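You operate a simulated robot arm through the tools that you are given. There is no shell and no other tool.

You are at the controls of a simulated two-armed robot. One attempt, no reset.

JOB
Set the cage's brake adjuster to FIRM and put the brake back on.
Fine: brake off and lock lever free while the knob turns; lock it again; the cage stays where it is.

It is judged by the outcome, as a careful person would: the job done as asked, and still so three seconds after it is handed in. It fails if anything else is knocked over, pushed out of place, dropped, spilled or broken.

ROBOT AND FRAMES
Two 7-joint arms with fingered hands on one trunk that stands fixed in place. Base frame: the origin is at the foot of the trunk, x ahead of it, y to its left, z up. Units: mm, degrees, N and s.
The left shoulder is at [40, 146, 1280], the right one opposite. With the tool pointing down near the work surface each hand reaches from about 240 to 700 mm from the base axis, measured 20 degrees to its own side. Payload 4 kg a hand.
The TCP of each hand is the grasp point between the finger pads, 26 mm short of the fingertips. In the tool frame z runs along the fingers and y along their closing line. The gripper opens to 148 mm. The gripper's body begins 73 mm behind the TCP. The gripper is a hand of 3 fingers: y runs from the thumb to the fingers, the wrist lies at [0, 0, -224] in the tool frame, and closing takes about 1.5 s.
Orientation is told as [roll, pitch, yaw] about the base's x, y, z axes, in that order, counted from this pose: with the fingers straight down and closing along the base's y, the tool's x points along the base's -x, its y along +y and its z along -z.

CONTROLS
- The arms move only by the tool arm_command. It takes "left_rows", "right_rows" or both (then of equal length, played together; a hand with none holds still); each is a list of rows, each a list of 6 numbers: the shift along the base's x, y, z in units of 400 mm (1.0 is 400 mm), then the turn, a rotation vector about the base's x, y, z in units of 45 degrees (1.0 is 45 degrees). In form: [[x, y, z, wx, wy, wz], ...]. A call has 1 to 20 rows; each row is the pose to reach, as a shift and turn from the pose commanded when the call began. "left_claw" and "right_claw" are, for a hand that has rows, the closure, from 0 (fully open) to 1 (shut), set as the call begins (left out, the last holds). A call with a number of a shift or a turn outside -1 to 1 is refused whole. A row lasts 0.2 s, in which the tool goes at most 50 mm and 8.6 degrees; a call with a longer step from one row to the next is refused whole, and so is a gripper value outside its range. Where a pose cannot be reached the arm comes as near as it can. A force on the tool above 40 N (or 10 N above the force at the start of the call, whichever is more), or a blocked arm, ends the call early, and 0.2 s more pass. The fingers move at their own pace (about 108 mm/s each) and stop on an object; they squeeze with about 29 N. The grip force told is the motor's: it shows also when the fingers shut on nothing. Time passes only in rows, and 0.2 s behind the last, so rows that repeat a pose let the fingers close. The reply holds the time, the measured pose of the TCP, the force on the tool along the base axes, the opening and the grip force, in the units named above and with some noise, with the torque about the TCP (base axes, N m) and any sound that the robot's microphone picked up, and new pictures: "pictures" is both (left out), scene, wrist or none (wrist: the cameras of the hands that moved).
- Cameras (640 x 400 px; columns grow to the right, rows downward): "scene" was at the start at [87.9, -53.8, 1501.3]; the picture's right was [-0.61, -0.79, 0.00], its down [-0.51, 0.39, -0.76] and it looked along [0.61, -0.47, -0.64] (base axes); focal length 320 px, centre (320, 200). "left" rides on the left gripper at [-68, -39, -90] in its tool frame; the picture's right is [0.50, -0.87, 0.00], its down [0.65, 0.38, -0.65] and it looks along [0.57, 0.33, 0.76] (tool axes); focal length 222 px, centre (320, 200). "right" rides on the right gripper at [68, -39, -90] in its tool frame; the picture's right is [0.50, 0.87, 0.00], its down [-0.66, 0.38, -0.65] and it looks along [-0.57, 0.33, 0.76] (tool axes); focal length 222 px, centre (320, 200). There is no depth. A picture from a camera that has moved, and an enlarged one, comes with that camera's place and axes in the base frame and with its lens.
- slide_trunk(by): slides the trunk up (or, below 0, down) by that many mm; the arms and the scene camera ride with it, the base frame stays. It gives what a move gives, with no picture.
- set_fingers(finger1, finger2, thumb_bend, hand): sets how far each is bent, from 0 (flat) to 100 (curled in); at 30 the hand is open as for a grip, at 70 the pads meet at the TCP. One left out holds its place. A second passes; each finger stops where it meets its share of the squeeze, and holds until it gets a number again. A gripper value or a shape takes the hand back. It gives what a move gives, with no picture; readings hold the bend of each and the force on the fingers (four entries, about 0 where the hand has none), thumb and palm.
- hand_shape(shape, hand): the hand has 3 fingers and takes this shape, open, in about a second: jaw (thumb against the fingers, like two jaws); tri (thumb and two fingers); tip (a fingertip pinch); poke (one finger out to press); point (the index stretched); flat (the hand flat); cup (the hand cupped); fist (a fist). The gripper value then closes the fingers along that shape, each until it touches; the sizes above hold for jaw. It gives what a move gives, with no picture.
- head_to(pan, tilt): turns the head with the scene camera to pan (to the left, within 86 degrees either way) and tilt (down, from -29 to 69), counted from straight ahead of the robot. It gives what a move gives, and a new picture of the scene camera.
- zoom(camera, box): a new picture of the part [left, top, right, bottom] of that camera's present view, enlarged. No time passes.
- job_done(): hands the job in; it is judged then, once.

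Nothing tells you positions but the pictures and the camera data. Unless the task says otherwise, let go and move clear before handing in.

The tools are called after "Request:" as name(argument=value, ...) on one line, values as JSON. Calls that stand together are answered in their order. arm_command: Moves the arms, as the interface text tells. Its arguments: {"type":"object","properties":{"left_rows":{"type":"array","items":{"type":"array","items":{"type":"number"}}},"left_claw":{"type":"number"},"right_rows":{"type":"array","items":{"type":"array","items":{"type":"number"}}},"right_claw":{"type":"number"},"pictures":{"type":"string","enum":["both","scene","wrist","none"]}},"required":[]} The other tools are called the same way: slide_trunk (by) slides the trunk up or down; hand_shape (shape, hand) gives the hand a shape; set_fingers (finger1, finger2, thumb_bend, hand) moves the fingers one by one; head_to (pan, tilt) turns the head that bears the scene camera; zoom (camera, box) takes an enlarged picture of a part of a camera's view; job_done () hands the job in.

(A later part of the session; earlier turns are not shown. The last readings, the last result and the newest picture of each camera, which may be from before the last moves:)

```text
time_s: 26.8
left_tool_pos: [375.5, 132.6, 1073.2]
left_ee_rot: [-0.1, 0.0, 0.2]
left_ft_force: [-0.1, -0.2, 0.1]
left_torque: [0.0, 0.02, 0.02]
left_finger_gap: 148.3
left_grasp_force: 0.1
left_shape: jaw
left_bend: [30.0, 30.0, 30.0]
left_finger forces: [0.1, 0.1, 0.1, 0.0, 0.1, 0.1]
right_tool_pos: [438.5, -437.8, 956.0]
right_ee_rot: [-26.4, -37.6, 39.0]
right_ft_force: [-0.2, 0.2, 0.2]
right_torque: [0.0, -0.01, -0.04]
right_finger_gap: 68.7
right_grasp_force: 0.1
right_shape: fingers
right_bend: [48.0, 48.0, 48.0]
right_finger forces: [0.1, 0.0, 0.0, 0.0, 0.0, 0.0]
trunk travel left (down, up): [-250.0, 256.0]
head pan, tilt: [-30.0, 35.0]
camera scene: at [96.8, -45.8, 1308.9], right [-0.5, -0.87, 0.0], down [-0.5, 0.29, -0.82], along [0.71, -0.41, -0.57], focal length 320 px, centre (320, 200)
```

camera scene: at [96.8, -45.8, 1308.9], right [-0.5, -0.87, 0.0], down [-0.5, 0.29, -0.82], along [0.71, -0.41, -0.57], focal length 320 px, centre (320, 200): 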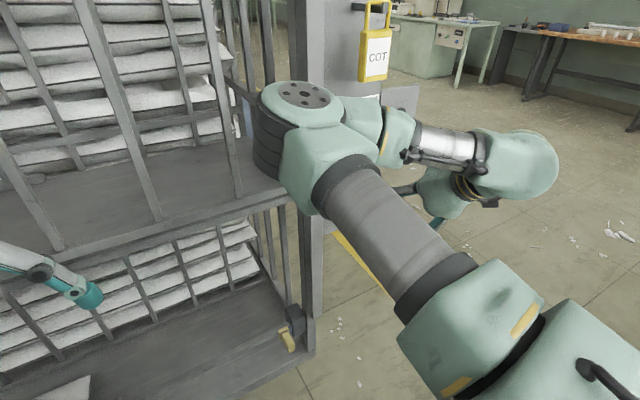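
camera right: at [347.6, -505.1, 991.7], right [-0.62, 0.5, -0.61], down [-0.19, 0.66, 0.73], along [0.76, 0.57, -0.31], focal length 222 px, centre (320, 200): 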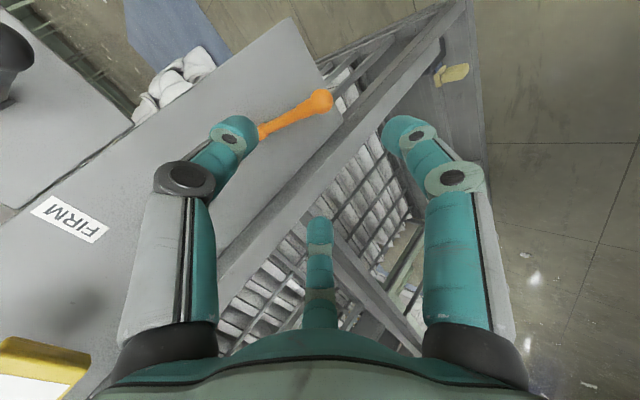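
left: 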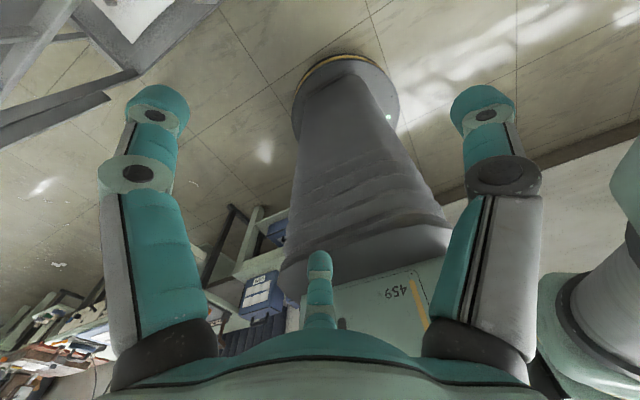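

The elbow is about 100 mm short of the cage front and the left hand is clear. I'll move along the tool axis to the pre-grasp point, about 80 mm short of the orange ball.

Request:
arm_command(right_rows=[[0.033, 0, -0.033, 0, 0, 0], [0.066, 0, -0.066, 0, 0, 0], [0.1, 0, -0.1, 0, 0, 0], [0.133, 0, -0.133, 0, 0, 0], [0.165, 0, -0.165, 0, 0, 0], [0.165, 0, -0.165, 0, 0, 0]])

```text
time_s: 28.1
left_tool_pos: [376.5, 132.1, 1071.1]
left_ee_rot: [-0.1, -0.1, 0.2]
left_ft_force: [0.5, 0.3, -0.4]
left_torque: [0.03, 0.02, 0.01]
left_finger_gap: 147.9
left_grasp_force: 0.0
left_shape: jaw
left_bend: [30.0, 30.0, 30.0]
left_finger forces: [0.1, 0.1, 0.0, 0.1, 0.0, 0.0]
right_tool_pos: [506.0, -438.5, 888.4]
right_ee_rot: [-26.3, -37.6, 39.1]
right_ft_force: [-0.3, -0.2, 0.4]
right_torque: [0.02, -0.01, 0.0]
right_finger_gap: 68.5
right_grasp_force: 0.0
right_shape: fingers
right_bend: [48.0, 48.0, 48.0]
right_finger forces: [0.0, 0.0, 0.0, 0.0, 0.1, 0.0]
trunk travel left (down, up): [-250.0, 256.0]
head pan, tilt: [-30.0, 35.0]
camera scene: at [96.6, -45.7, 1308.9], right [-0.5, -0.87, 0.0], down [-0.5, 0.29, -0.82], along [0.71, -0.41, -0.57], focal length 320 px, centre (320, 200)
camera right: at [414.0, -504.8, 924.4], right [-0.61, 0.5, -0.61], down [-0.19, 0.66, 0.73], along [0.77, 0.57, -0.31], focal length 222 px, centre (320, 200)
```

scene: 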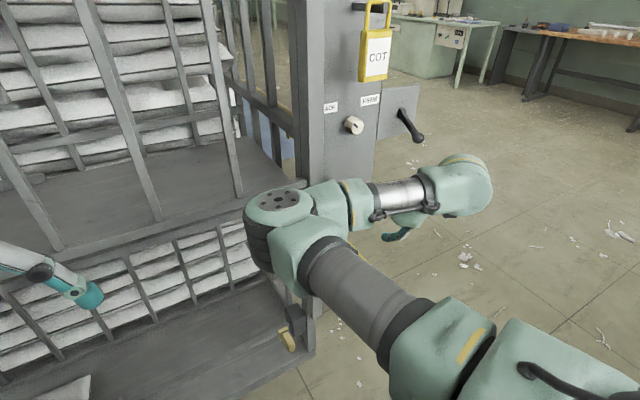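
right: 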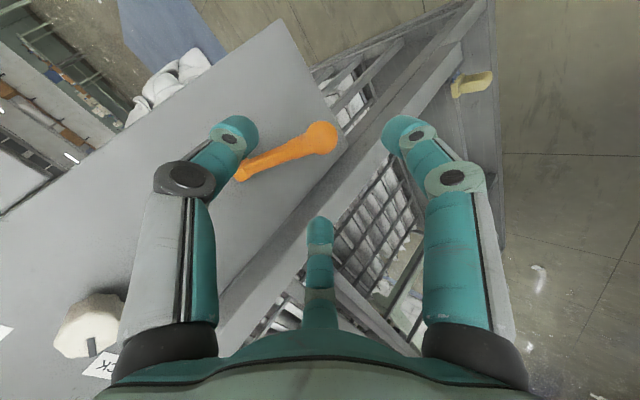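

The wrist view confirms the ball at about [560, -437, 833], with the rod lined up in the gap between the thumb and second finger. I'll advance until the ball is centred in the grasp.

Request:
arm_command(right_rows=[[0.03, 0, -0.03, 0, 0, 0], [0.06, 0, -0.06, 0, 0, 0], [0.09, 0, -0.09, 0, 0, 0], [0.12, 0.002, -0.12, 0, 0, 0], [0.14, 0.003, -0.14, 0, 0, 0], [0.14, 0.003, -0.14, 0, 0, 0]])

```text
time_s: 29.6
left_tool_pos: [376.9, 131.4, 1071.4]
left_ee_rot: [-0.1, -0.1, 0.2]
left_ft_force: [1.2, 1.2, 0.4]
left_torque: [-0.05, 0.05, 0.0]
left_finger_gap: 148.0
left_grasp_force: 0.1
left_shape: jaw
left_bend: [30.0, 30.0, 30.0]
left_finger forces: [0.0, 0.1, 0.0, 0.0, 0.0, 0.1]
right_tool_pos: [561.0, -436.2, 834.1]
right_ee_rot: [-26.4, -37.5, 39.2]
right_ft_force: [-0.5, -1.0, 0.0]
right_torque: [0.0, -0.01, 0.0]
right_finger_gap: 68.9
right_grasp_force: 0.0
right_shape: fingers
right_bend: [48.0, 48.0, 48.0]
right_finger forces: [0.0, 0.0, 0.1, 0.0, 0.0, 0.0]
trunk travel left (down, up): [-250.0, 256.0]
head pan, tilt: [-30.0, 35.0]
camera scene: at [96.8, -45.8, 1308.9], right [-0.5, -0.87, 0.0], down [-0.5, 0.29, -0.82], along [0.71, -0.41, -0.57], focal length 320 px, centre (320, 200)
camera right: at [469.0, -503.6, 870.4], right [-0.61, 0.5, -0.61], down [-0.19, 0.66, 0.73], along [0.77, 0.57, -0.31], focal length 222 px, centre (320, 200)
```

scene: 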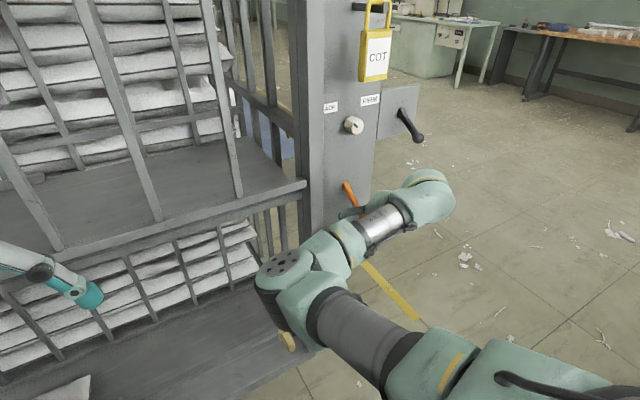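
right: 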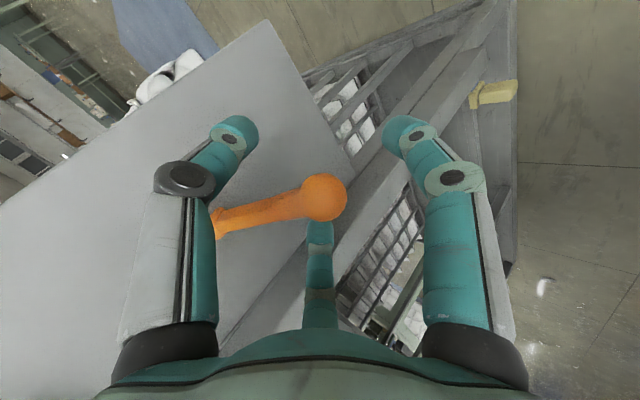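

The ball is centred at the grasp point. I'll close the three fingers evenly.

Request:
set_fingers(hand="right", finger1=70, finger2=70, thumb_bend=70)

Request:
zoom(camera="right", box=[160, 80, 480, 280])

```text
time_s: 30.6
left_tool_pos: [377.5, 131.3, 1072.1]
left_ee_rot: [-0.1, 0.0, 0.2]
left_ft_force: [-0.1, -0.1, -0.6]
left_torque: [0.01, 0.0, -0.01]
left_finger_gap: 147.9
left_grasp_force: 0.0
left_shape: jaw
left_bend: [30.0, 30.0, 30.0]
left_finger forces: [0.1, 0.0, 0.0, 0.1, 0.0, 0.0]
right_tool_pos: [560.0, -436.9, 834.1]
right_ee_rot: [-26.4, -37.7, 39.1]
right_ft_force: [1.2, 0.0, -2.6]
right_torque: [-0.01, 0.0, 0.01]
right_finger_gap: 9.0
right_grasp_force: 5.4
right_shape: fingers
right_bend: [66.0, 66.0, 68.0]
right_finger forces: [3.5, 3.0, 0.0, 0.0, 3.6, 0.0]
trunk travel left (down, up): [-250.0, 256.0]
head pan, tilt: [-30.0, 35.0]
```

```text
2.00 times, centred on (320, 180) of right
camera zoom: at [469.2, -503.8, 869.8], right [-0.62, 0.5, -0.61], down [-0.19, 0.66, 0.73], along [0.76, 0.57, -0.31], focal length 444 px, centre (320, 240)
```

zoom: 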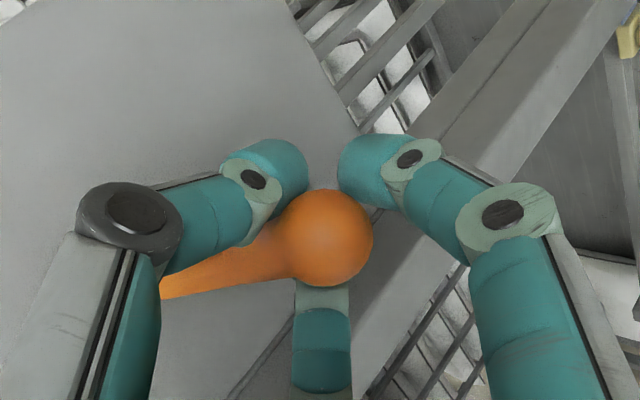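

The fingertips hook behind the ball in a light caging grip, which suits pulling it up along its arc. I'll start gently with the first 10–20° and watch the forces.

Request:
arm_command(right_rows=[[-0.005, 0, 0.009, 0, 0, 0], [-0.009, 0, 0.018, 0, 0, 0], [-0.014, 0, 0.028, 0, 0, 0], [-0.017, 0, 0.037, 0, 0, 0], [-0.017, 0, 0.037, 0, 0, 0]])

```text
time_s: 31.8
left_tool_pos: [376.6, 132.9, 1071.1]
left_ee_rot: [-0.1, 0.1, 0.3]
left_ft_force: [0.1, -0.2, 0.3]
left_torque: [-0.01, 0.0, -0.01]
left_finger_gap: 148.0
left_grasp_force: 0.1
left_shape: jaw
left_bend: [30.0, 30.0, 30.0]
left_finger forces: [0.0, 0.1, 0.0, 0.0, 0.0, 0.0]
right_tool_pos: [554.3, -436.0, 847.4]
right_ee_rot: [-26.3, -37.5, 39.0]
right_ft_force: [-0.6, -1.3, -3.0]
right_torque: [-0.01, 0.06, -0.04]
right_finger_gap: 5.7
right_grasp_force: 4.5
right_shape: fingers
right_bend: [68.0, 66.0, 68.0]
right_finger forces: [1.6, 3.1, 0.0, 0.1, 4.8, 0.1]
trunk travel left (down, up): [-250.0, 256.0]
head pan, tilt: [-30.0, 35.0]
camera scene: at [97.1, -46.4, 1308.8], right [-0.5, -0.87, 0.0], down [-0.5, 0.29, -0.82], along [0.71, -0.41, -0.57], focal length 320 px, centre (320, 200)
camera right: at [462.5, -503.9, 883.7], right [-0.62, 0.5, -0.61], down [-0.19, 0.66, 0.73], along [0.77, 0.57, -0.31], focal length 222 px, centre (320, 200)
```

scene: 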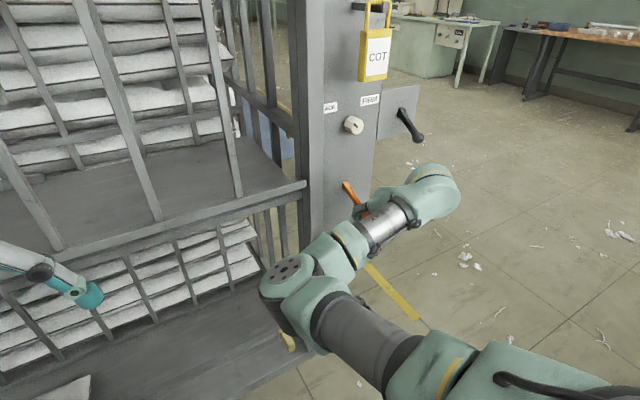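
right: 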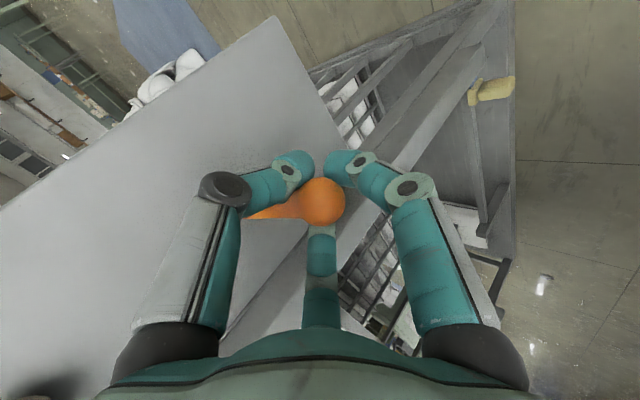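

The lever follows freely, with only about 3 N on the tool. I'll carry on along the arc to just past horizontal.

Request:
arm_command(right_rows=[[-0.006, 0, 0.02, 0, 0, 0], [-0.011, 0, 0.04, 0, 0, 0], [-0.013, 0, 0.06, 0, 0, 0], [-0.014, 0, 0.081, 0, 0, 0], [-0.013, 0, 0.101, 0, 0, 0], [-0.011, 0, 0.122, 0, 0, 0], [-0.011, 0, 0.122, 0, 0, 0]])

```text
time_s: 33.4
left_tool_pos: [376.4, 132.1, 1071.2]
left_ee_rot: [-0.1, 0.0, 0.2]
left_ft_force: [0.4, -0.8, -0.6]
left_torque: [-0.01, 0.0, 0.01]
left_finger_gap: 148.0
left_grasp_force: 0.0
left_shape: jaw
left_bend: [30.0, 30.0, 30.0]
left_finger forces: [0.0, 0.1, 0.0, 0.1, 0.0, 0.1]
right_tool_pos: [550.8, -436.9, 896.4]
right_ee_rot: [-26.5, -37.6, 39.3]
right_ft_force: [0.6, -0.9, -0.8]
right_torque: [0.01, 0.0, 0.0]
right_finger_gap: 0.0
right_grasp_force: 0.1
right_shape: fingers
right_bend: [70.0, 69.0, 70.0]
right_finger forces: [0.0, 0.1, 0.1, 0.0, 0.0, 0.1]
trunk travel left (down, up): [-250.0, 256.0]
head pan, tilt: [-30.0, 35.0]
camera scene: at [96.9, -45.9, 1308.9], right [-0.5, -0.87, 0.0], down [-0.5, 0.29, -0.82], along [0.71, -0.41, -0.57], focal length 320 px, centre (320, 200)
camera right: at [459.0, -503.1, 933.1], right [-0.61, 0.5, -0.61], down [-0.19, 0.66, 0.73], along [0.76, 0.57, -0.31], focal length 222 px, centre (320, 200)
```

scene: 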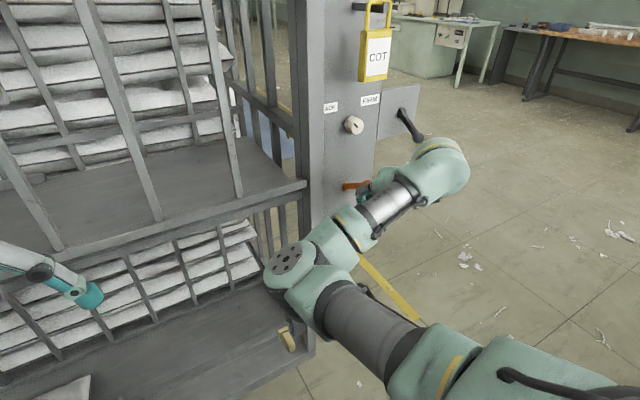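
right: 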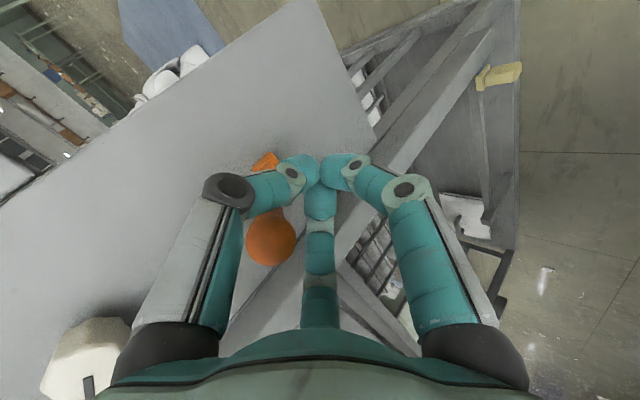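

The ball has left the fingers. It now appears at about [559, -437, 928], roughly 30° above horizontal, so the lever seems to have snapped over to its upper position. I'll check that closely.

Request:
zoom(camera="scene", box=[310, 150, 410, 230])

Request:
zoom(camera="right", box=[200, 120, 400, 280])

```text
5.00 times, centred on (360, 190) of scene
camera zoom: at [96.9, -45.9, 1308.9], right [-0.5, -0.87, 0.0], down [-0.5, 0.29, -0.82], along [0.71, -0.41, -0.57], focal length 1601 px, centre (120, 250)
```

zoom: 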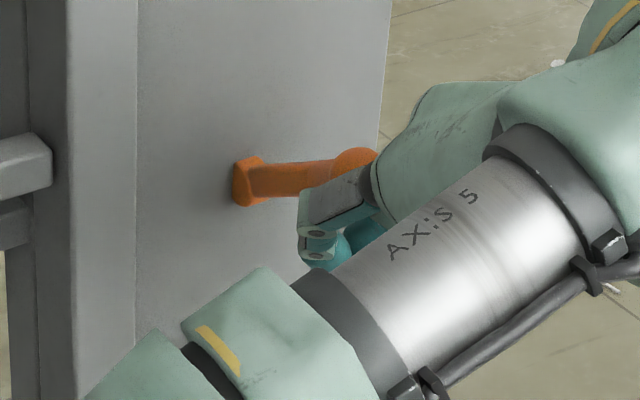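

```text
2.50 times, centred on (300, 200) of right
camera zoom: at [459.0, -503.1, 933.1], right [-0.61, 0.5, -0.61], down [-0.19, 0.66, 0.73], along [0.76, 0.57, -0.31], focal length 555 px, centre (370, 200)
```

zoom: 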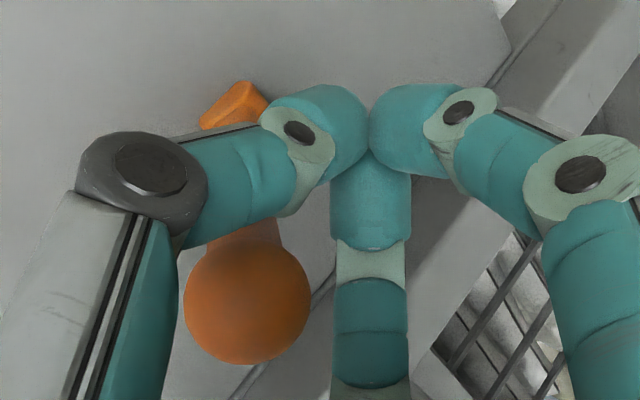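

The orange lever has flipped to its upper stop, about 30° up. I'll back the hand straight out so it clears the ball, then look at the panel again.

Request:
arm_command(right_rows=[[-0.03, 0, 0, 0, 0, 0], [-0.08, 0, 0, 0, 0, 0], [-0.14, 0, 0, 0, 0, 0], [-0.2, 0, 0, 0, 0, 0], [-0.26, 0, 0.02, 0, 0, 0], [-0.3, 0, 0.04, 0, 0, 0], [-0.3, 0, 0.04, 0, 0, 0]])

Request:
zoom(camera="scene", box=[300, 60, 460, 220])

```text
time_s: 35.0
left_tool_pos: [376.5, 132.3, 1072.0]
left_ee_rot: [0.0, 0.1, 0.3]
left_ft_force: [-0.4, 0.0, 0.4]
left_torque: [0.01, 0.01, -0.03]
left_finger_gap: 147.6
left_grasp_force: 0.0
left_shape: jaw
left_bend: [30.0, 30.0, 30.0]
left_finger forces: [0.0, 0.1, 0.0, 0.0, 0.0, 0.1]
right_tool_pos: [430.4, -435.2, 912.9]
right_ee_rot: [-26.3, -37.6, 39.0]
right_ft_force: [-0.5, 0.0, -0.2]
right_torque: [-0.04, 0.02, -0.02]
right_finger_gap: 0.3
right_grasp_force: 0.0
right_shape: fingers
right_bend: [70.0, 69.0, 70.0]
right_finger forces: [0.0, 0.1, 0.0, 0.1, 0.0, 0.1]
trunk travel left (down, up): [-250.0, 256.0]
head pan, tilt: [-30.0, 35.0]
camera scene: at [97.1, -45.7, 1308.8], right [-0.5, -0.87, 0.0], down [-0.5, 0.29, -0.82], along [0.71, -0.41, -0.57], focal length 320 px, centre (320, 200)
camera right: at [339.7, -502.6, 948.4], right [-0.62, 0.5, -0.61], down [-0.19, 0.66, 0.73], along [0.76, 0.57, -0.31], focal length 222 px, centre (320, 200)
```

scene: 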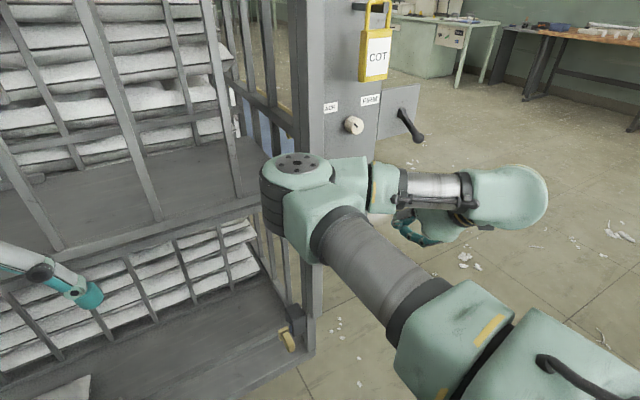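
right: 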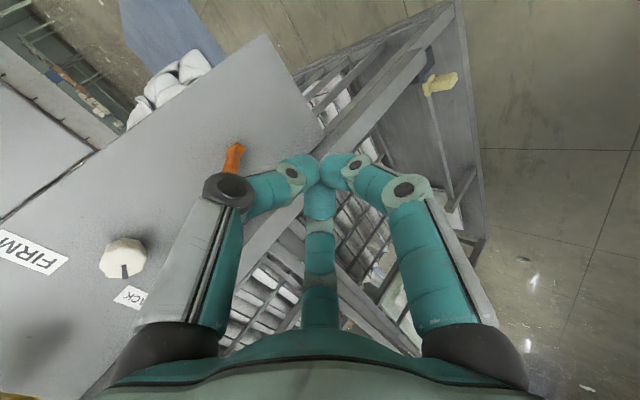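

```text
2.50 times, centred on (380, 140) of scene
camera zoom: at [97.1, -45.7, 1308.8], right [-0.5, -0.87, 0.0], down [-0.5, 0.29, -0.82], along [0.71, -0.41, -0.57], focal length 800 px, centre (170, 350)
```

zoom: 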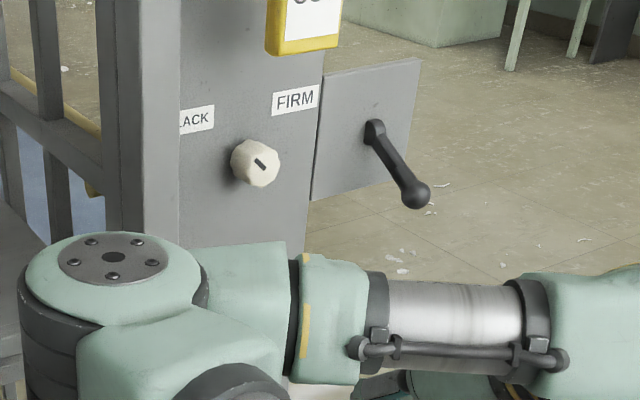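

Next is the black lever. I'll raise the trunk 150 mm, reopen the fingers to the pre-grasp, and shift right at a safe distance from the panel.

Request:
slide_trunk(by=150)

Request:
set_fingers(hand="right", finger1=48, finger2=48, thumb_bend=48)

Request:
arm_command(right_rows=[[0, -0.08, 0, 0, 0, 0], [0, -0.16, 0, 0, 0, 0], [0, -0.24, 0, 0, 0, 0], [0, -0.32, 0, 0, 0, 0], [0.02, -0.375, 0, 0, 0, 0], [0.06, -0.375, 0, 0, 0, 0], [0.1, -0.375, 0, 0, 0, 0], [0.1, -0.375, 0, 0, 0, 0]])

```text
time_s: 36.7
left_tool_pos: [376.7, 132.0, 1219.7]
left_ee_rot: [-0.2, 0.2, 0.1]
left_ft_force: [-0.6, 0.6, -0.2]
left_torque: [0.03, 0.01, -0.03]
left_finger_gap: 148.0
left_grasp_force: 0.0
left_shape: jaw
left_bend: [30.0, 30.0, 30.0]
left_finger forces: [0.1, 0.0, 0.0, 0.1, 0.1, 0.0]
right_tool_pos: [431.2, -434.6, 1062.4]
right_ee_rot: [-26.4, -37.6, 39.1]
right_ft_force: [0.0, 0.3, -0.1]
right_torque: [0.03, 0.01, 0.0]
right_finger_gap: 0.0
right_grasp_force: 0.1
right_shape: fingers
right_bend: [70.0, 69.0, 70.0]
right_finger forces: [0.1, 0.1, 0.1, 0.0, 0.0, 0.0]
trunk travel left (down, up): [-400.0, 106.0]
head pan, tilt: [-30.0, 35.0]
```

```text
time_s: 37.7
left_tool_pos: [376.8, 131.5, 1220.7]
left_ee_rot: [0.0, 0.0, 0.2]
left_ft_force: [0.6, 0.1, -0.3]
left_torque: [-0.01, 0.01, -0.01]
left_finger_gap: 148.2
left_grasp_force: 0.0
left_shape: jaw
left_bend: [30.0, 30.0, 30.0]
left_finger forces: [0.0, 0.0, 0.0, 0.0, 0.0, 0.0]
right_tool_pos: [431.7, -436.4, 1061.9]
right_ee_rot: [-26.4, -37.6, 39.1]
right_ft_force: [-0.1, -1.2, -0.5]
right_torque: [0.02, -0.05, 0.02]
right_finger_gap: 67.9
right_grasp_force: 0.2
right_shape: fingers
right_bend: [48.0, 48.0, 48.0]
right_finger forces: [0.0, 0.0, 0.0, 0.1, 0.0, 0.0]
trunk travel left (down, up): [-400.0, 106.0]
head pan, tilt: [-30.0, 35.0]
```

```text
time_s: 39.5
left_tool_pos: [376.3, 131.5, 1221.8]
left_ee_rot: [-0.1, 0.1, 0.2]
left_ft_force: [0.3, 0.4, -0.5]
left_torque: [0.05, -0.02, -0.01]
left_finger_gap: 148.0
left_grasp_force: 0.0
left_shape: jaw
left_bend: [30.0, 30.0, 30.0]
left_finger forces: [0.0, 0.1, 0.0, 0.1, 0.0, 0.1]
right_tool_pos: [471.8, -585.9, 1061.0]
right_ee_rot: [-26.5, -37.7, 39.1]
right_ft_force: [0.6, 0.0, 0.1]
right_torque: [-0.02, -0.03, -0.02]
right_finger_gap: 68.3
right_grasp_force: 0.0
right_shape: fingers
right_bend: [48.0, 48.0, 48.0]
right_finger forces: [0.0, 0.1, 0.1, 0.1, 0.0, 0.1]
trunk travel left (down, up): [-400.0, 106.0]
head pan, tilt: [-30.0, 35.0]
camera scene: at [96.6, -46.2, 1458.3], right [-0.5, -0.87, 0.0], down [-0.5, 0.29, -0.82], along [0.71, -0.41, -0.57], focal length 320 px, centre (320, 200)
camera right: at [380.4, -653.1, 1097.4], right [-0.61, 0.5, -0.61], down [-0.19, 0.66, 0.73], along [0.76, 0.57, -0.31], focal length 222 px, centre (320, 200)
```

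scene: 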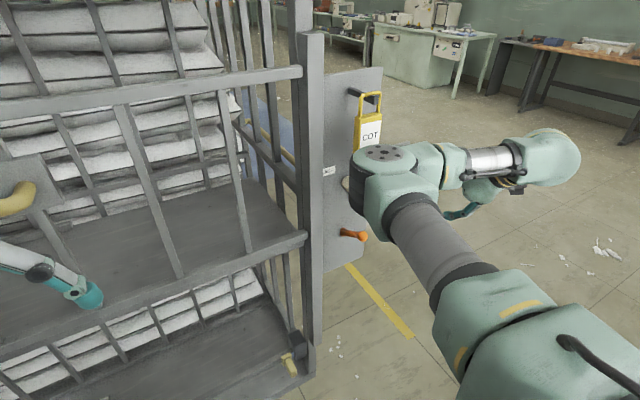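
right: 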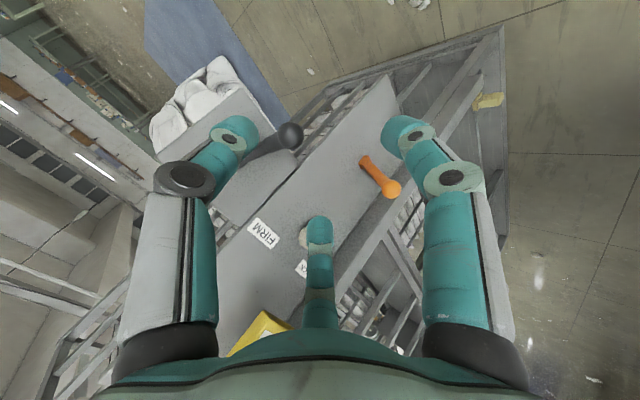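

The wrist view puts the black ball at [576, -585, 1003], as estimated. I'll advance so the ball sits at the grasp point.

Request:
arm_command(right_rows=[[0.06, 0, 0, 0, 0, 0], [0.12, 0, 0, 0, 0, 0], [0.16, 0.001, -0.042, 0, 0, 0], [0.2, 0.001, -0.083, 0, 0, 0], [0.235, 0.002, -0.118, 0, 0, 0], [0.2625, 0.002, -0.145, 0, 0, 0], [0.2625, 0.002, -0.145, 0, 0, 0]])

```text
time_s: 41.1
left_tool_pos: [376.9, 132.0, 1220.6]
left_ee_rot: [-0.1, 0.0, 0.2]
left_ft_force: [-1.0, 0.2, 0.2]
left_torque: [-0.01, 0.0, -0.01]
left_finger_gap: 147.9
left_grasp_force: 0.2
left_shape: jaw
left_bend: [30.0, 30.0, 30.0]
left_finger forces: [0.1, 0.0, 0.0, 0.0, 0.0, 0.0]
right_tool_pos: [576.6, -584.5, 1004.2]
right_ee_rot: [-26.4, -37.6, 39.2]
right_ft_force: [1.0, -0.1, 0.6]
right_torque: [0.0, 0.02, 0.02]
right_finger_gap: 68.3
right_grasp_force: 0.0
right_shape: fingers
right_bend: [48.0, 48.0, 48.0]
right_finger forces: [0.0, 0.0, 0.0, 0.1, 0.0, 0.0]
trunk travel left (down, up): [-400.0, 106.0]
head pan, tilt: [-30.0, 35.0]
camera scene: at [96.8, -45.8, 1458.3], right [-0.5, -0.87, 0.0], down [-0.5, 0.29, -0.82], along [0.71, -0.41, -0.57], focal length 320 px, centre (320, 200)
camera right: at [485.5, -651.5, 1039.7], right [-0.61, 0.5, -0.61], down [-0.19, 0.66, 0.73], along [0.77, 0.57, -0.31], focal length 222 px, centre (320, 200)
```

scene: 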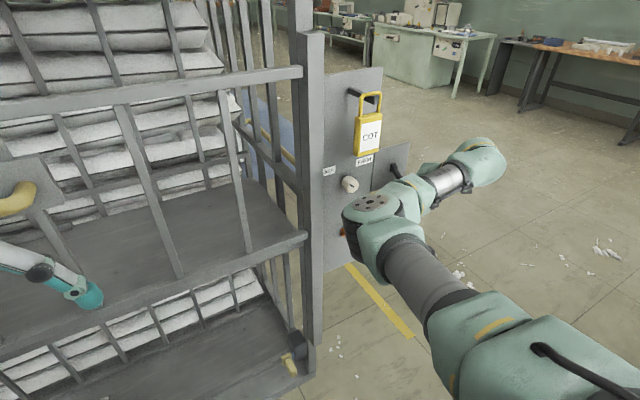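
right: 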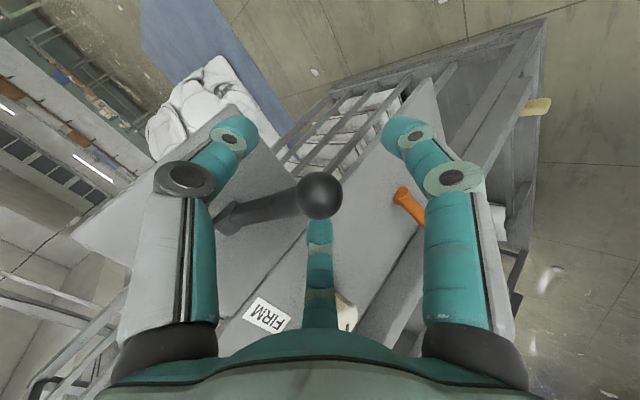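

The black ball is centred. I'll close the fingers on it.

Request:
set_fingers(hand="right", finger1=70, finger2=70, thumb_bend=70)

```text
time_s: 42.1
left_tool_pos: [376.5, 131.6, 1220.6]
left_ee_rot: [-0.1, 0.1, 0.2]
left_ft_force: [0.0, -0.1, 0.1]
left_torque: [0.0, 0.02, 0.01]
left_finger_gap: 148.0
left_grasp_force: 0.0
left_shape: jaw
left_bend: [30.0, 30.0, 30.0]
left_finger forces: [0.1, 0.1, 0.0, 0.0, 0.0, 0.1]
right_tool_pos: [576.0, -585.1, 1002.6]
right_ee_rot: [-26.3, -37.6, 39.1]
right_ft_force: [1.1, -2.6, -1.6]
right_torque: [0.0, 0.0, -0.06]
right_finger_gap: 10.0
right_grasp_force: 4.8
right_shape: fingers
right_bend: [66.0, 67.0, 67.0]
right_finger forces: [2.7, 2.2, 0.0, 0.1, 4.8, 0.1]
trunk travel left (down, up): [-400.0, 106.0]
head pan, tilt: [-30.0, 35.0]
```

Request:
arm_command(right_rows=[[-0.005, 0, 0.008, 0, 0, 0], [-0.009, 0, 0.016, 0, 0, 0], [-0.013, 0, 0.024, 0, 0, 0], [-0.016, 0, 0.031, 0, 0, 0], [-0.016, 0, 0.031, 0, 0, 0]])

```text
time_s: 43.3
left_tool_pos: [378.1, 131.1, 1220.2]
left_ee_rot: [-0.1, 0.1, 0.3]
left_ft_force: [-0.4, 0.4, 0.2]
left_torque: [-0.03, -0.03, 0.02]
left_finger_gap: 147.7
left_grasp_force: 0.0
left_shape: jaw
left_bend: [30.0, 30.0, 30.0]
left_finger forces: [0.0, 0.0, 0.0, 0.0, 0.0, 0.0]
right_tool_pos: [569.8, -585.7, 1016.6]
right_ee_rot: [-26.4, -37.7, 39.1]
right_ft_force: [1.9, -3.7, -1.0]
right_torque: [0.01, 0.0, -0.05]
right_finger_gap: 5.8
right_grasp_force: 3.8
right_shape: fingers
right_bend: [69.0, 67.0, 67.0]
right_finger forces: [0.9, 2.2, 0.0, 0.1, 5.0, 0.0]
trunk travel left (down, up): [-400.0, 106.0]
head pan, tilt: [-30.0, 35.0]
camera scene: at [97.3, -46.7, 1458.2], right [-0.5, -0.87, 0.0], down [-0.5, 0.29, -0.82], along [0.71, -0.41, -0.57], focal length 320 px, centre (320, 200)
camera right: at [479.1, -652.6, 1051.7], right [-0.61, 0.5, -0.61], down [-0.19, 0.66, 0.73], along [0.77, 0.57, -0.31], focal length 222 px, centre (320, 200)
```

scene: 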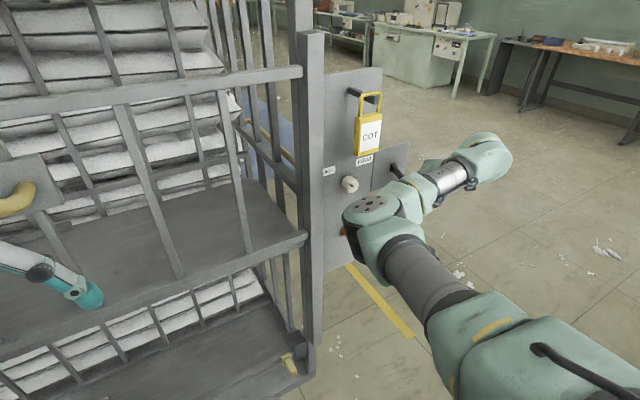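
right: 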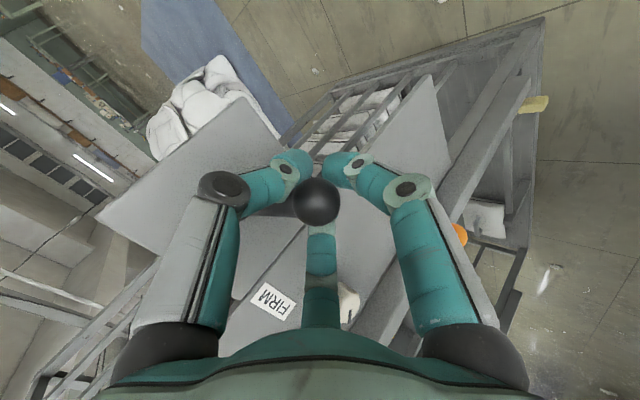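

The black lever follows with little force. I'll continue past horizontal.

Request:
arm_command(right_rows=[[-0.004, 0, 0.011, 0, 0, 0], [-0.007, 0, 0.022, 0, 0, 0], [-0.01, 0, 0.033, 0, 0, 0], [-0.012, 0, 0.045, 0, 0, 0], [-0.013, 0, 0.058, 0, 0, 0], [-0.014, 0, 0.071, 0, 0, 0], [-0.013, 0, 0.085, 0, 0, 0], [-0.012, 0, 0.098, 0, 0, 0], [-0.012, 0, 0.098, 0, 0, 0]])

```text
time_s: 45.3
left_tool_pos: [377.1, 132.4, 1220.4]
left_ee_rot: [-0.2, 0.0, 0.2]
left_ft_force: [-0.4, 0.1, 0.1]
left_torque: [0.01, 0.0, 0.03]
left_finger_gap: 147.7
left_grasp_force: 0.1
left_shape: jaw
left_bend: [30.0, 30.0, 30.0]
left_finger forces: [0.0, 0.0, 0.0, 0.0, 0.1, 0.0]
right_tool_pos: [565.1, -585.2, 1056.1]
right_ee_rot: [-26.4, -37.5, 39.1]
right_ft_force: [0.0, -0.8, 0.0]
right_torque: [-0.02, -0.06, -0.03]
right_finger_gap: 0.0
right_grasp_force: 0.1
right_shape: fingers
right_bend: [70.0, 69.0, 70.0]
right_finger forces: [0.1, 0.1, 0.1, 0.0, 0.1, 0.0]
trunk travel left (down, up): [-400.0, 106.0]
head pan, tilt: [-30.0, 35.0]
camera scene: at [97.0, -45.8, 1458.2], right [-0.5, -0.87, 0.0], down [-0.5, 0.29, -0.82], along [0.71, -0.41, -0.57], focal length 320 px, centre (320, 200)
camera right: at [474.2, -651.8, 1091.7], right [-0.61, 0.5, -0.61], down [-0.19, 0.66, 0.73], along [0.76, 0.57, -0.31], focal length 222 px, centre (320, 200)
```

scene: 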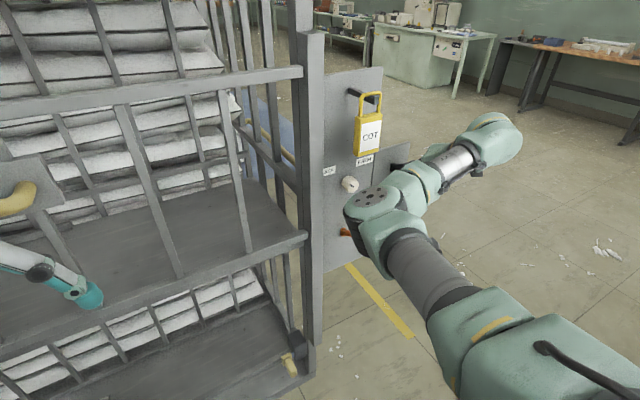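
right: 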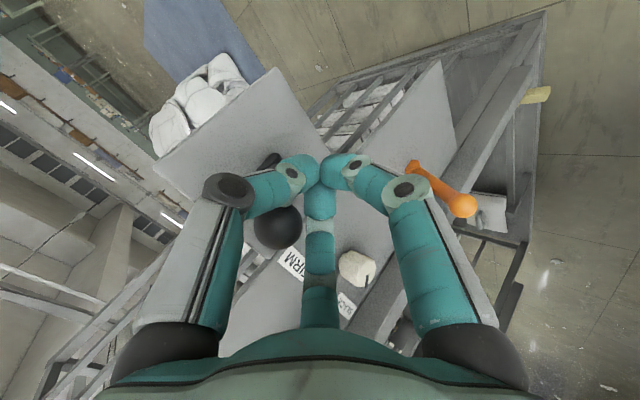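

The black lever has flipped up too; its ball is at about [575, -585, 1079], and the orange lever is still up. I'll withdraw straight back and lower the trunk so the hand can point straight at the knob.

Request:
arm_command(right_rows=[[-0.03, 0, 0, 0, 0, 0], [-0.08, 0, 0, 0, 0, 0], [-0.14, 0, 0, 0, 0, 0], [-0.2, 0, 0, 0, 0, 0], [-0.26, 0, 0, 0, 0, 0], [-0.32, 0, 0, 0, 0, 0], [-0.32, 0, 0, 0, 0, 0]], pictures="none")

Request:
slide_trunk(by=-180)

Request:
head_to(pan=-38, tilt=20)

```text
time_s: 46.9
left_tool_pos: [377.0, 131.7, 1221.2]
left_ee_rot: [-0.2, 0.1, 0.2]
left_ft_force: [0.2, 0.1, 0.8]
left_torque: [-0.02, -0.02, 0.03]
left_finger_gap: 148.1
left_grasp_force: 0.1
left_shape: jaw
left_bend: [30.0, 30.0, 30.0]
left_finger forces: [0.0, 0.0, 0.0, 0.1, 0.0, 0.0]
right_tool_pos: [436.4, -586.0, 1054.9]
right_ee_rot: [-26.2, -37.5, 39.1]
right_ft_force: [-0.2, 0.0, -0.4]
right_torque: [-0.01, 0.02, 0.0]
right_finger_gap: 0.4
right_grasp_force: 0.1
right_shape: fingers
right_bend: [70.0, 69.0, 70.0]
right_finger forces: [0.1, 0.0, 0.0, 0.0, 0.0, 0.0]
trunk travel left (down, up): [-400.0, 106.0]
head pan, tilt: [-30.0, 35.0]
```

```text
time_s: 48.9
left_tool_pos: [376.3, 133.2, 1040.8]
left_ee_rot: [-0.1, 0.0, 0.3]
left_ft_force: [1.4, 0.4, 0.5]
left_torque: [-0.01, 0.0, -0.01]
left_finger_gap: 147.9
left_grasp_force: 0.0
left_shape: jaw
left_bend: [30.0, 30.0, 30.0]
left_finger forces: [0.0, 0.0, 0.0, 0.0, 0.0, 0.0]
right_tool_pos: [435.7, -584.0, 876.3]
right_ee_rot: [-26.5, -37.7, 39.1]
right_ft_force: [-0.2, 0.4, 0.3]
right_torque: [0.0, 0.02, -0.01]
right_finger_gap: 0.1
right_grasp_force: 0.2
right_shape: fingers
right_bend: [70.0, 69.0, 70.0]
right_finger forces: [0.0, 0.1, 0.0, 0.0, 0.0, 0.2]
trunk travel left (down, up): [-220.0, 286.0]
head pan, tilt: [-30.0, 35.0]
```

```text
time_s: 49.7
left_tool_pos: [377.5, 131.7, 1041.5]
left_ee_rot: [-0.1, 0.0, 0.2]
left_ft_force: [0.1, -0.7, 0.2]
left_torque: [0.03, -0.01, -0.04]
left_finger_gap: 148.1
left_grasp_force: 0.1
left_shape: jaw
left_bend: [30.0, 30.0, 30.0]
left_finger forces: [0.0, 0.0, 0.0, 0.0, 0.2, 0.1]
right_tool_pos: [436.0, -584.5, 877.2]
right_ee_rot: [-26.4, -37.6, 39.1]
right_ft_force: [0.6, -0.4, -0.3]
right_torque: [0.02, 0.03, 0.03]
right_finger_gap: 0.1
right_grasp_force: 0.1
right_shape: fingers
right_bend: [70.0, 69.0, 70.0]
right_finger forces: [0.1, 0.0, 0.0, 0.0, 0.0, 0.0]
trunk travel left (down, up): [-220.0, 286.0]
head pan, tilt: [-38.0, 20.0]
camera scene: at [94.0, -59.1, 1302.9], right [-0.62, -0.79, 0.0], down [-0.27, 0.21, -0.94], along [0.74, -0.58, -0.34], focal length 320 px, centre (320, 200)
```

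scene: 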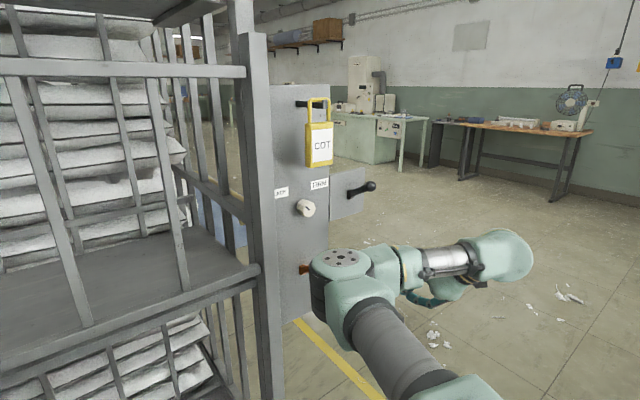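

Both levers should now be up. I'll zoom in to confirm, and to refine the knob axis and pointer angle.

Request:
zoom(camera="scene", box=[265, 165, 385, 240])

Request:
zoom(camera="scene", box=[290, 190, 330, 225])

Request:
zoom(camera="right", box=[0, 0, 640, 400])

```text
5.33 times, centred on (325, 202) of scene
camera zoom: at [94.0, -59.1, 1302.9], right [-0.62, -0.79, 0.0], down [-0.27, 0.21, -0.94], along [0.74, -0.58, -0.34], focal length 1708 px, centre (293, 187)
```

zoom: 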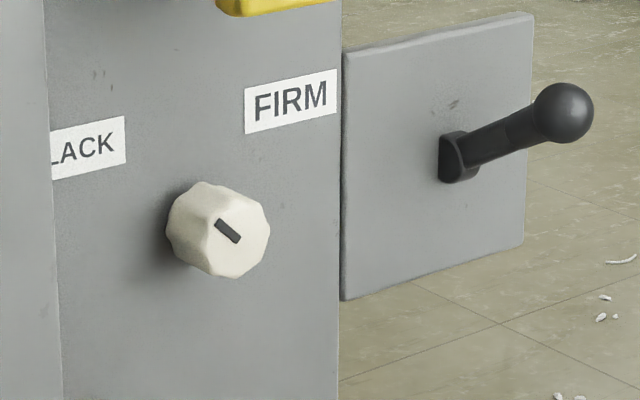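

```text
11.43 times, centred on (310, 208) of scene
camera zoom: at [94.0, -59.1, 1302.9], right [-0.62, -0.79, 0.0], down [-0.27, 0.21, -0.94], along [0.74, -0.58, -0.34], focal length 3660 px, centre (434, 114)
```

zoom: 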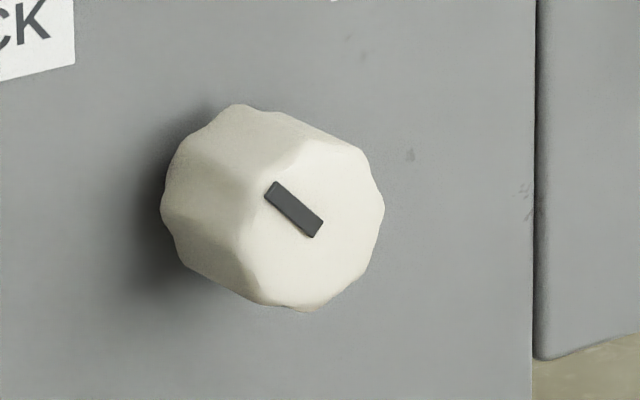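

```text
1.00 times, centred on (320, 200) of right (not enlarged: the box is as wide or as high as the picture)
camera zoom: at [345.0, -652.2, 912.8], right [-0.61, 0.5, -0.61], down [-0.19, 0.66, 0.73], along [0.77, 0.57, -0.31], focal length 222 px, centre (320, 200)
```

zoom: 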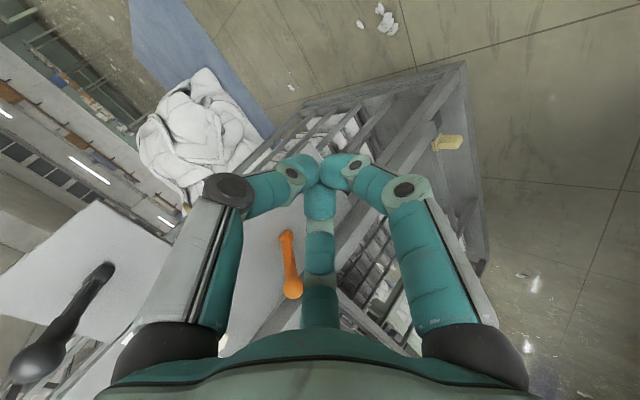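

Both levers are up, and the knob axis refines to y ≈ -437, z ≈ 1047, with the face at x ≈ 615 and a diameter of about 35 mm. The pointer is about 40–45° left, toward SLACK. Next I'll turn the hand to point straight ahead and line up with the knob.

Request:
set_fingers(hand="right", finger1=46, finger2=46, thumb_bend=46)

Request:
arm_command(right_rows=[[0, 0.02, 0.04, 0, -0.12, 0], [0, 0.05, 0.08, 0, -0.24, 0], [0, 0.08, 0.12, 0, -0.36, 0], [0, 0.11, 0.16, 0, -0.48, 0], [0, 0.14, 0.2, 0, -0.6, 0], [0, 0.17, 0.24, 0, -0.72, 0], [0, 0.2, 0.28, 0, -0.84, 0], [0, 0.22, 0.31, 0, -0.92, 0], [0, 0.24, 0.34, 0, -1, 0], [0, 0.24, 0.34, 0, -1, 0]])

```text
time_s: 50.7
left_tool_pos: [376.7, 130.9, 1041.3]
left_ee_rot: [-0.1, -0.1, 0.2]
left_ft_force: [0.8, 0.9, -0.5]
left_torque: [0.01, 0.0, -0.01]
left_finger_gap: 147.7
left_grasp_force: 0.0
left_shape: jaw
left_bend: [30.0, 30.0, 30.0]
left_finger forces: [0.0, 0.1, 0.0, 0.0, 0.0, 0.1]
right_tool_pos: [436.5, -584.5, 876.5]
right_ee_rot: [-26.4, -37.6, 39.1]
right_ft_force: [0.7, -0.4, 1.0]
right_torque: [0.01, -0.03, -0.02]
right_finger_gap: 74.6
right_grasp_force: 0.0
right_shape: fingers
right_bend: [46.0, 46.0, 46.0]
right_finger forces: [0.1, 0.0, 0.0, 0.1, 0.0, 0.0]
trunk travel left (down, up): [-220.0, 286.0]
head pan, tilt: [-38.0, 20.0]
```

```text
time_s: 52.9
left_tool_pos: [375.8, 131.8, 1041.7]
left_ee_rot: [0.0, 0.0, 0.2]
left_ft_force: [0.3, 0.3, 0.1]
left_torque: [-0.02, 0.0, -0.01]
left_finger_gap: 147.9
left_grasp_force: 0.0
left_shape: jaw
left_bend: [30.0, 30.0, 30.0]
left_finger forces: [0.1, 0.0, 0.1, 0.0, 0.0, 0.0]
right_tool_pos: [435.2, -488.4, 1012.7]
right_ee_rot: [-89.6, -60.0, 89.6]
right_ft_force: [-0.6, 0.7, -0.5]
right_torque: [-0.01, -0.02, 0.0]
right_finger_gap: 74.5
right_grasp_force: 0.1
right_shape: fingers
right_bend: [46.0, 46.0, 46.0]
right_finger forces: [0.1, 0.1, 0.0, 0.0, 0.1, 0.0]
trunk travel left (down, up): [-220.0, 286.0]
head pan, tilt: [-38.0, 20.0]
camera scene: at [94.3, -59.1, 1302.9], right [-0.62, -0.79, 0.0], down [-0.27, 0.21, -0.94], along [0.74, -0.58, -0.34], focal length 320 px, centre (320, 200)
camera right: at [345.2, -556.1, 973.2], right [0.0, 0.5, -0.87], down [-0.65, 0.66, 0.38], along [0.76, 0.57, 0.32], focal length 222 px, centre (320, 200)
```

scene: 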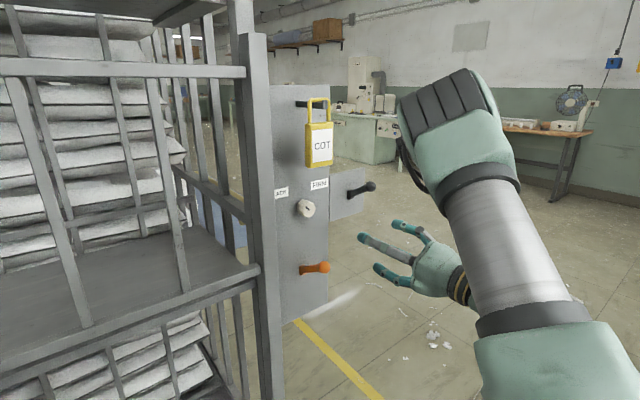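
right: 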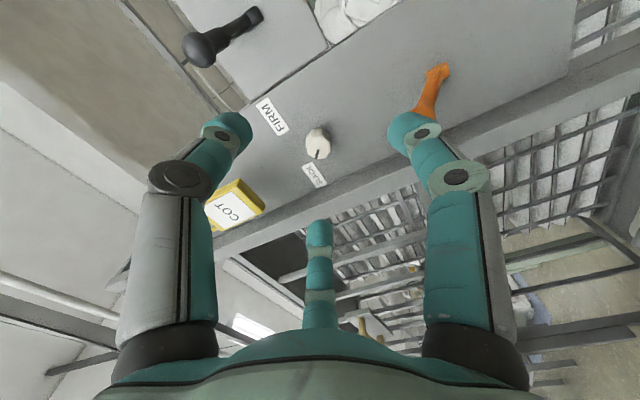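

The hand now points straight at the panel. I'll line it up with the knob axis at x ≈ 500, and check the wrist's roll range before touching the knob.

Request:
arm_command(right_rows=[[0.04, 0.032, 0.022, -0.083, 0, 0], [0.08, 0.065, 0.043, -0.167, 0, 0], [0.12, 0.097, 0.065, -0.25, 0, 0], [0.16, 0.129, 0.086, -0.333, 0, 0], [0.16, 0.129, 0.086, -0.333, 0, 0]], pictures="none")

Request:
arm_command(right_rows=[[0, 0, 0, 0.18, 0, 0], [0, 0, 0, 0.36, 0, 0], [0, 0, 0, 0.54, 0, 0], [0, 0, 0, 0.72, 0, 0], [0, 0, 0, 0.9, 0, 0], [0, 0, 0, 1, 0, 0]], pictures="none")

Request:
arm_command(right_rows=[[0, 0, 0, 0.18, 0, 0], [0, 0, 0, 0.36, 0, 0], [0, 0, 0, 0.54, 0, 0], [0, 0, 0, 0.72, 0, 0], [0, 0, 0, 0.9, 0, 0], [0, 0, 0, 1, 0, 0], [0, 0, 0, 1, 0, 0]])

```text
time_s: 54.1
left_tool_pos: [376.0, 132.2, 1042.1]
left_ee_rot: [-0.1, 0.1, 0.2]
left_ft_force: [-0.9, -0.7, -0.2]
left_torque: [-0.02, -0.05, -0.01]
left_finger_gap: 147.8
left_grasp_force: 0.0
left_shape: jaw
left_bend: [30.0, 30.0, 30.0]
left_finger forces: [0.0, 0.0, 0.0, 0.0, 0.0, 0.0]
right_tool_pos: [500.6, -438.3, 1045.6]
right_ee_rot: [-89.7, -45.0, 89.7]
right_ft_force: [-0.5, -1.3, -0.8]
right_torque: [0.0, 0.0, 0.03]
right_finger_gap: 74.7
right_grasp_force: 0.1
right_shape: fingers
right_bend: [46.0, 46.0, 46.0]
right_finger forces: [0.0, 0.1, 0.1, 0.1, 0.0, 0.0]
trunk travel left (down, up): [-220.0, 286.0]
head pan, tilt: [-38.0, 20.0]
```

```text
time_s: 55.5
left_tool_pos: [376.2, 131.9, 1042.0]
left_ee_rot: [-0.1, 0.0, 0.2]
left_ft_force: [0.7, 0.3, -0.5]
left_torque: [0.03, 0.0, 0.04]
left_finger_gap: 148.0
left_grasp_force: 0.1
left_shape: jaw
left_bend: [30.0, 30.0, 30.0]
left_finger forces: [0.1, 0.0, 0.1, 0.0, 0.1, 0.0]
right_tool_pos: [500.7, -438.7, 1047.9]
right_ee_rot: [37.2, -89.7, -37.1]
right_ft_force: [-0.5, -0.3, -0.1]
right_torque: [0.0, 0.0, 0.0]
right_finger_gap: 74.9
right_grasp_force: 0.1
right_shape: fingers
right_bend: [46.0, 46.0, 46.0]
right_finger forces: [0.1, 0.0, 0.1, 0.0, 0.1, 0.0]
trunk travel left (down, up): [-220.0, 286.0]
head pan, tilt: [-38.0, 20.0]
```

```text
time_s: 57.1
left_tool_pos: [376.6, 132.8, 1041.6]
left_ee_rot: [-0.1, 0.0, 0.2]
left_ft_force: [-1.2, -1.2, -0.4]
left_torque: [-0.01, 0.02, -0.02]
left_finger_gap: 148.0
left_grasp_force: 0.0
left_shape: jaw
left_bend: [30.0, 30.0, 30.0]
left_finger forces: [0.0, 0.0, 0.0, 0.1, 0.0, 0.1]
right_tool_pos: [499.5, -438.4, 1047.0]
right_ee_rot: [89.7, -44.9, -89.7]
right_ft_force: [0.5, -0.9, -0.1]
right_torque: [0.02, -0.02, 0.03]
right_finger_gap: 74.7
right_grasp_force: 0.0
right_shape: fingers
right_bend: [46.0, 46.0, 46.0]
right_finger forces: [0.1, 0.1, 0.1, 0.0, 0.0, 0.1]
trunk travel left (down, up): [-220.0, 286.0]
head pan, tilt: [-38.0, 20.0]
camera scene: at [94.0, -59.1, 1303.0], right [-0.62, -0.79, 0.0], down [-0.27, 0.21, -0.94], along [0.74, -0.58, -0.34], focal length 320 px, centre (320, 200)
camera right: at [409.5, -417.0, 971.4], right [0.0, 0.97, 0.26], down [-0.65, -0.2, 0.73], along [0.76, -0.17, 0.63], focal length 222 px, centre (320, 200)
```

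scene: 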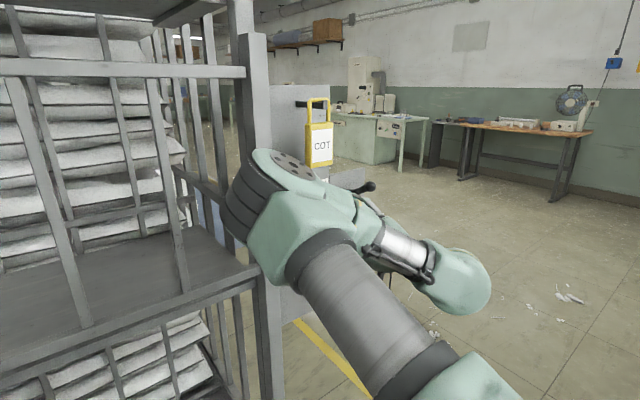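
right: 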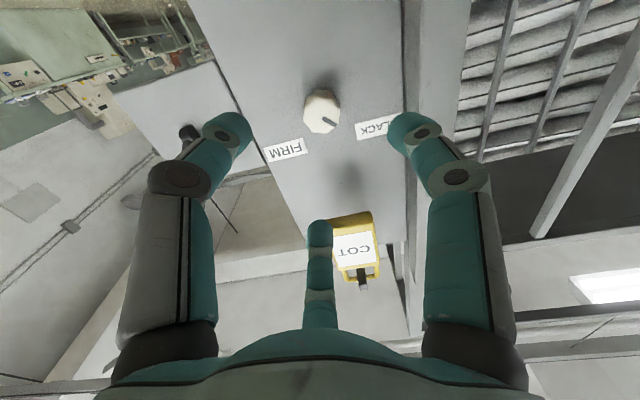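

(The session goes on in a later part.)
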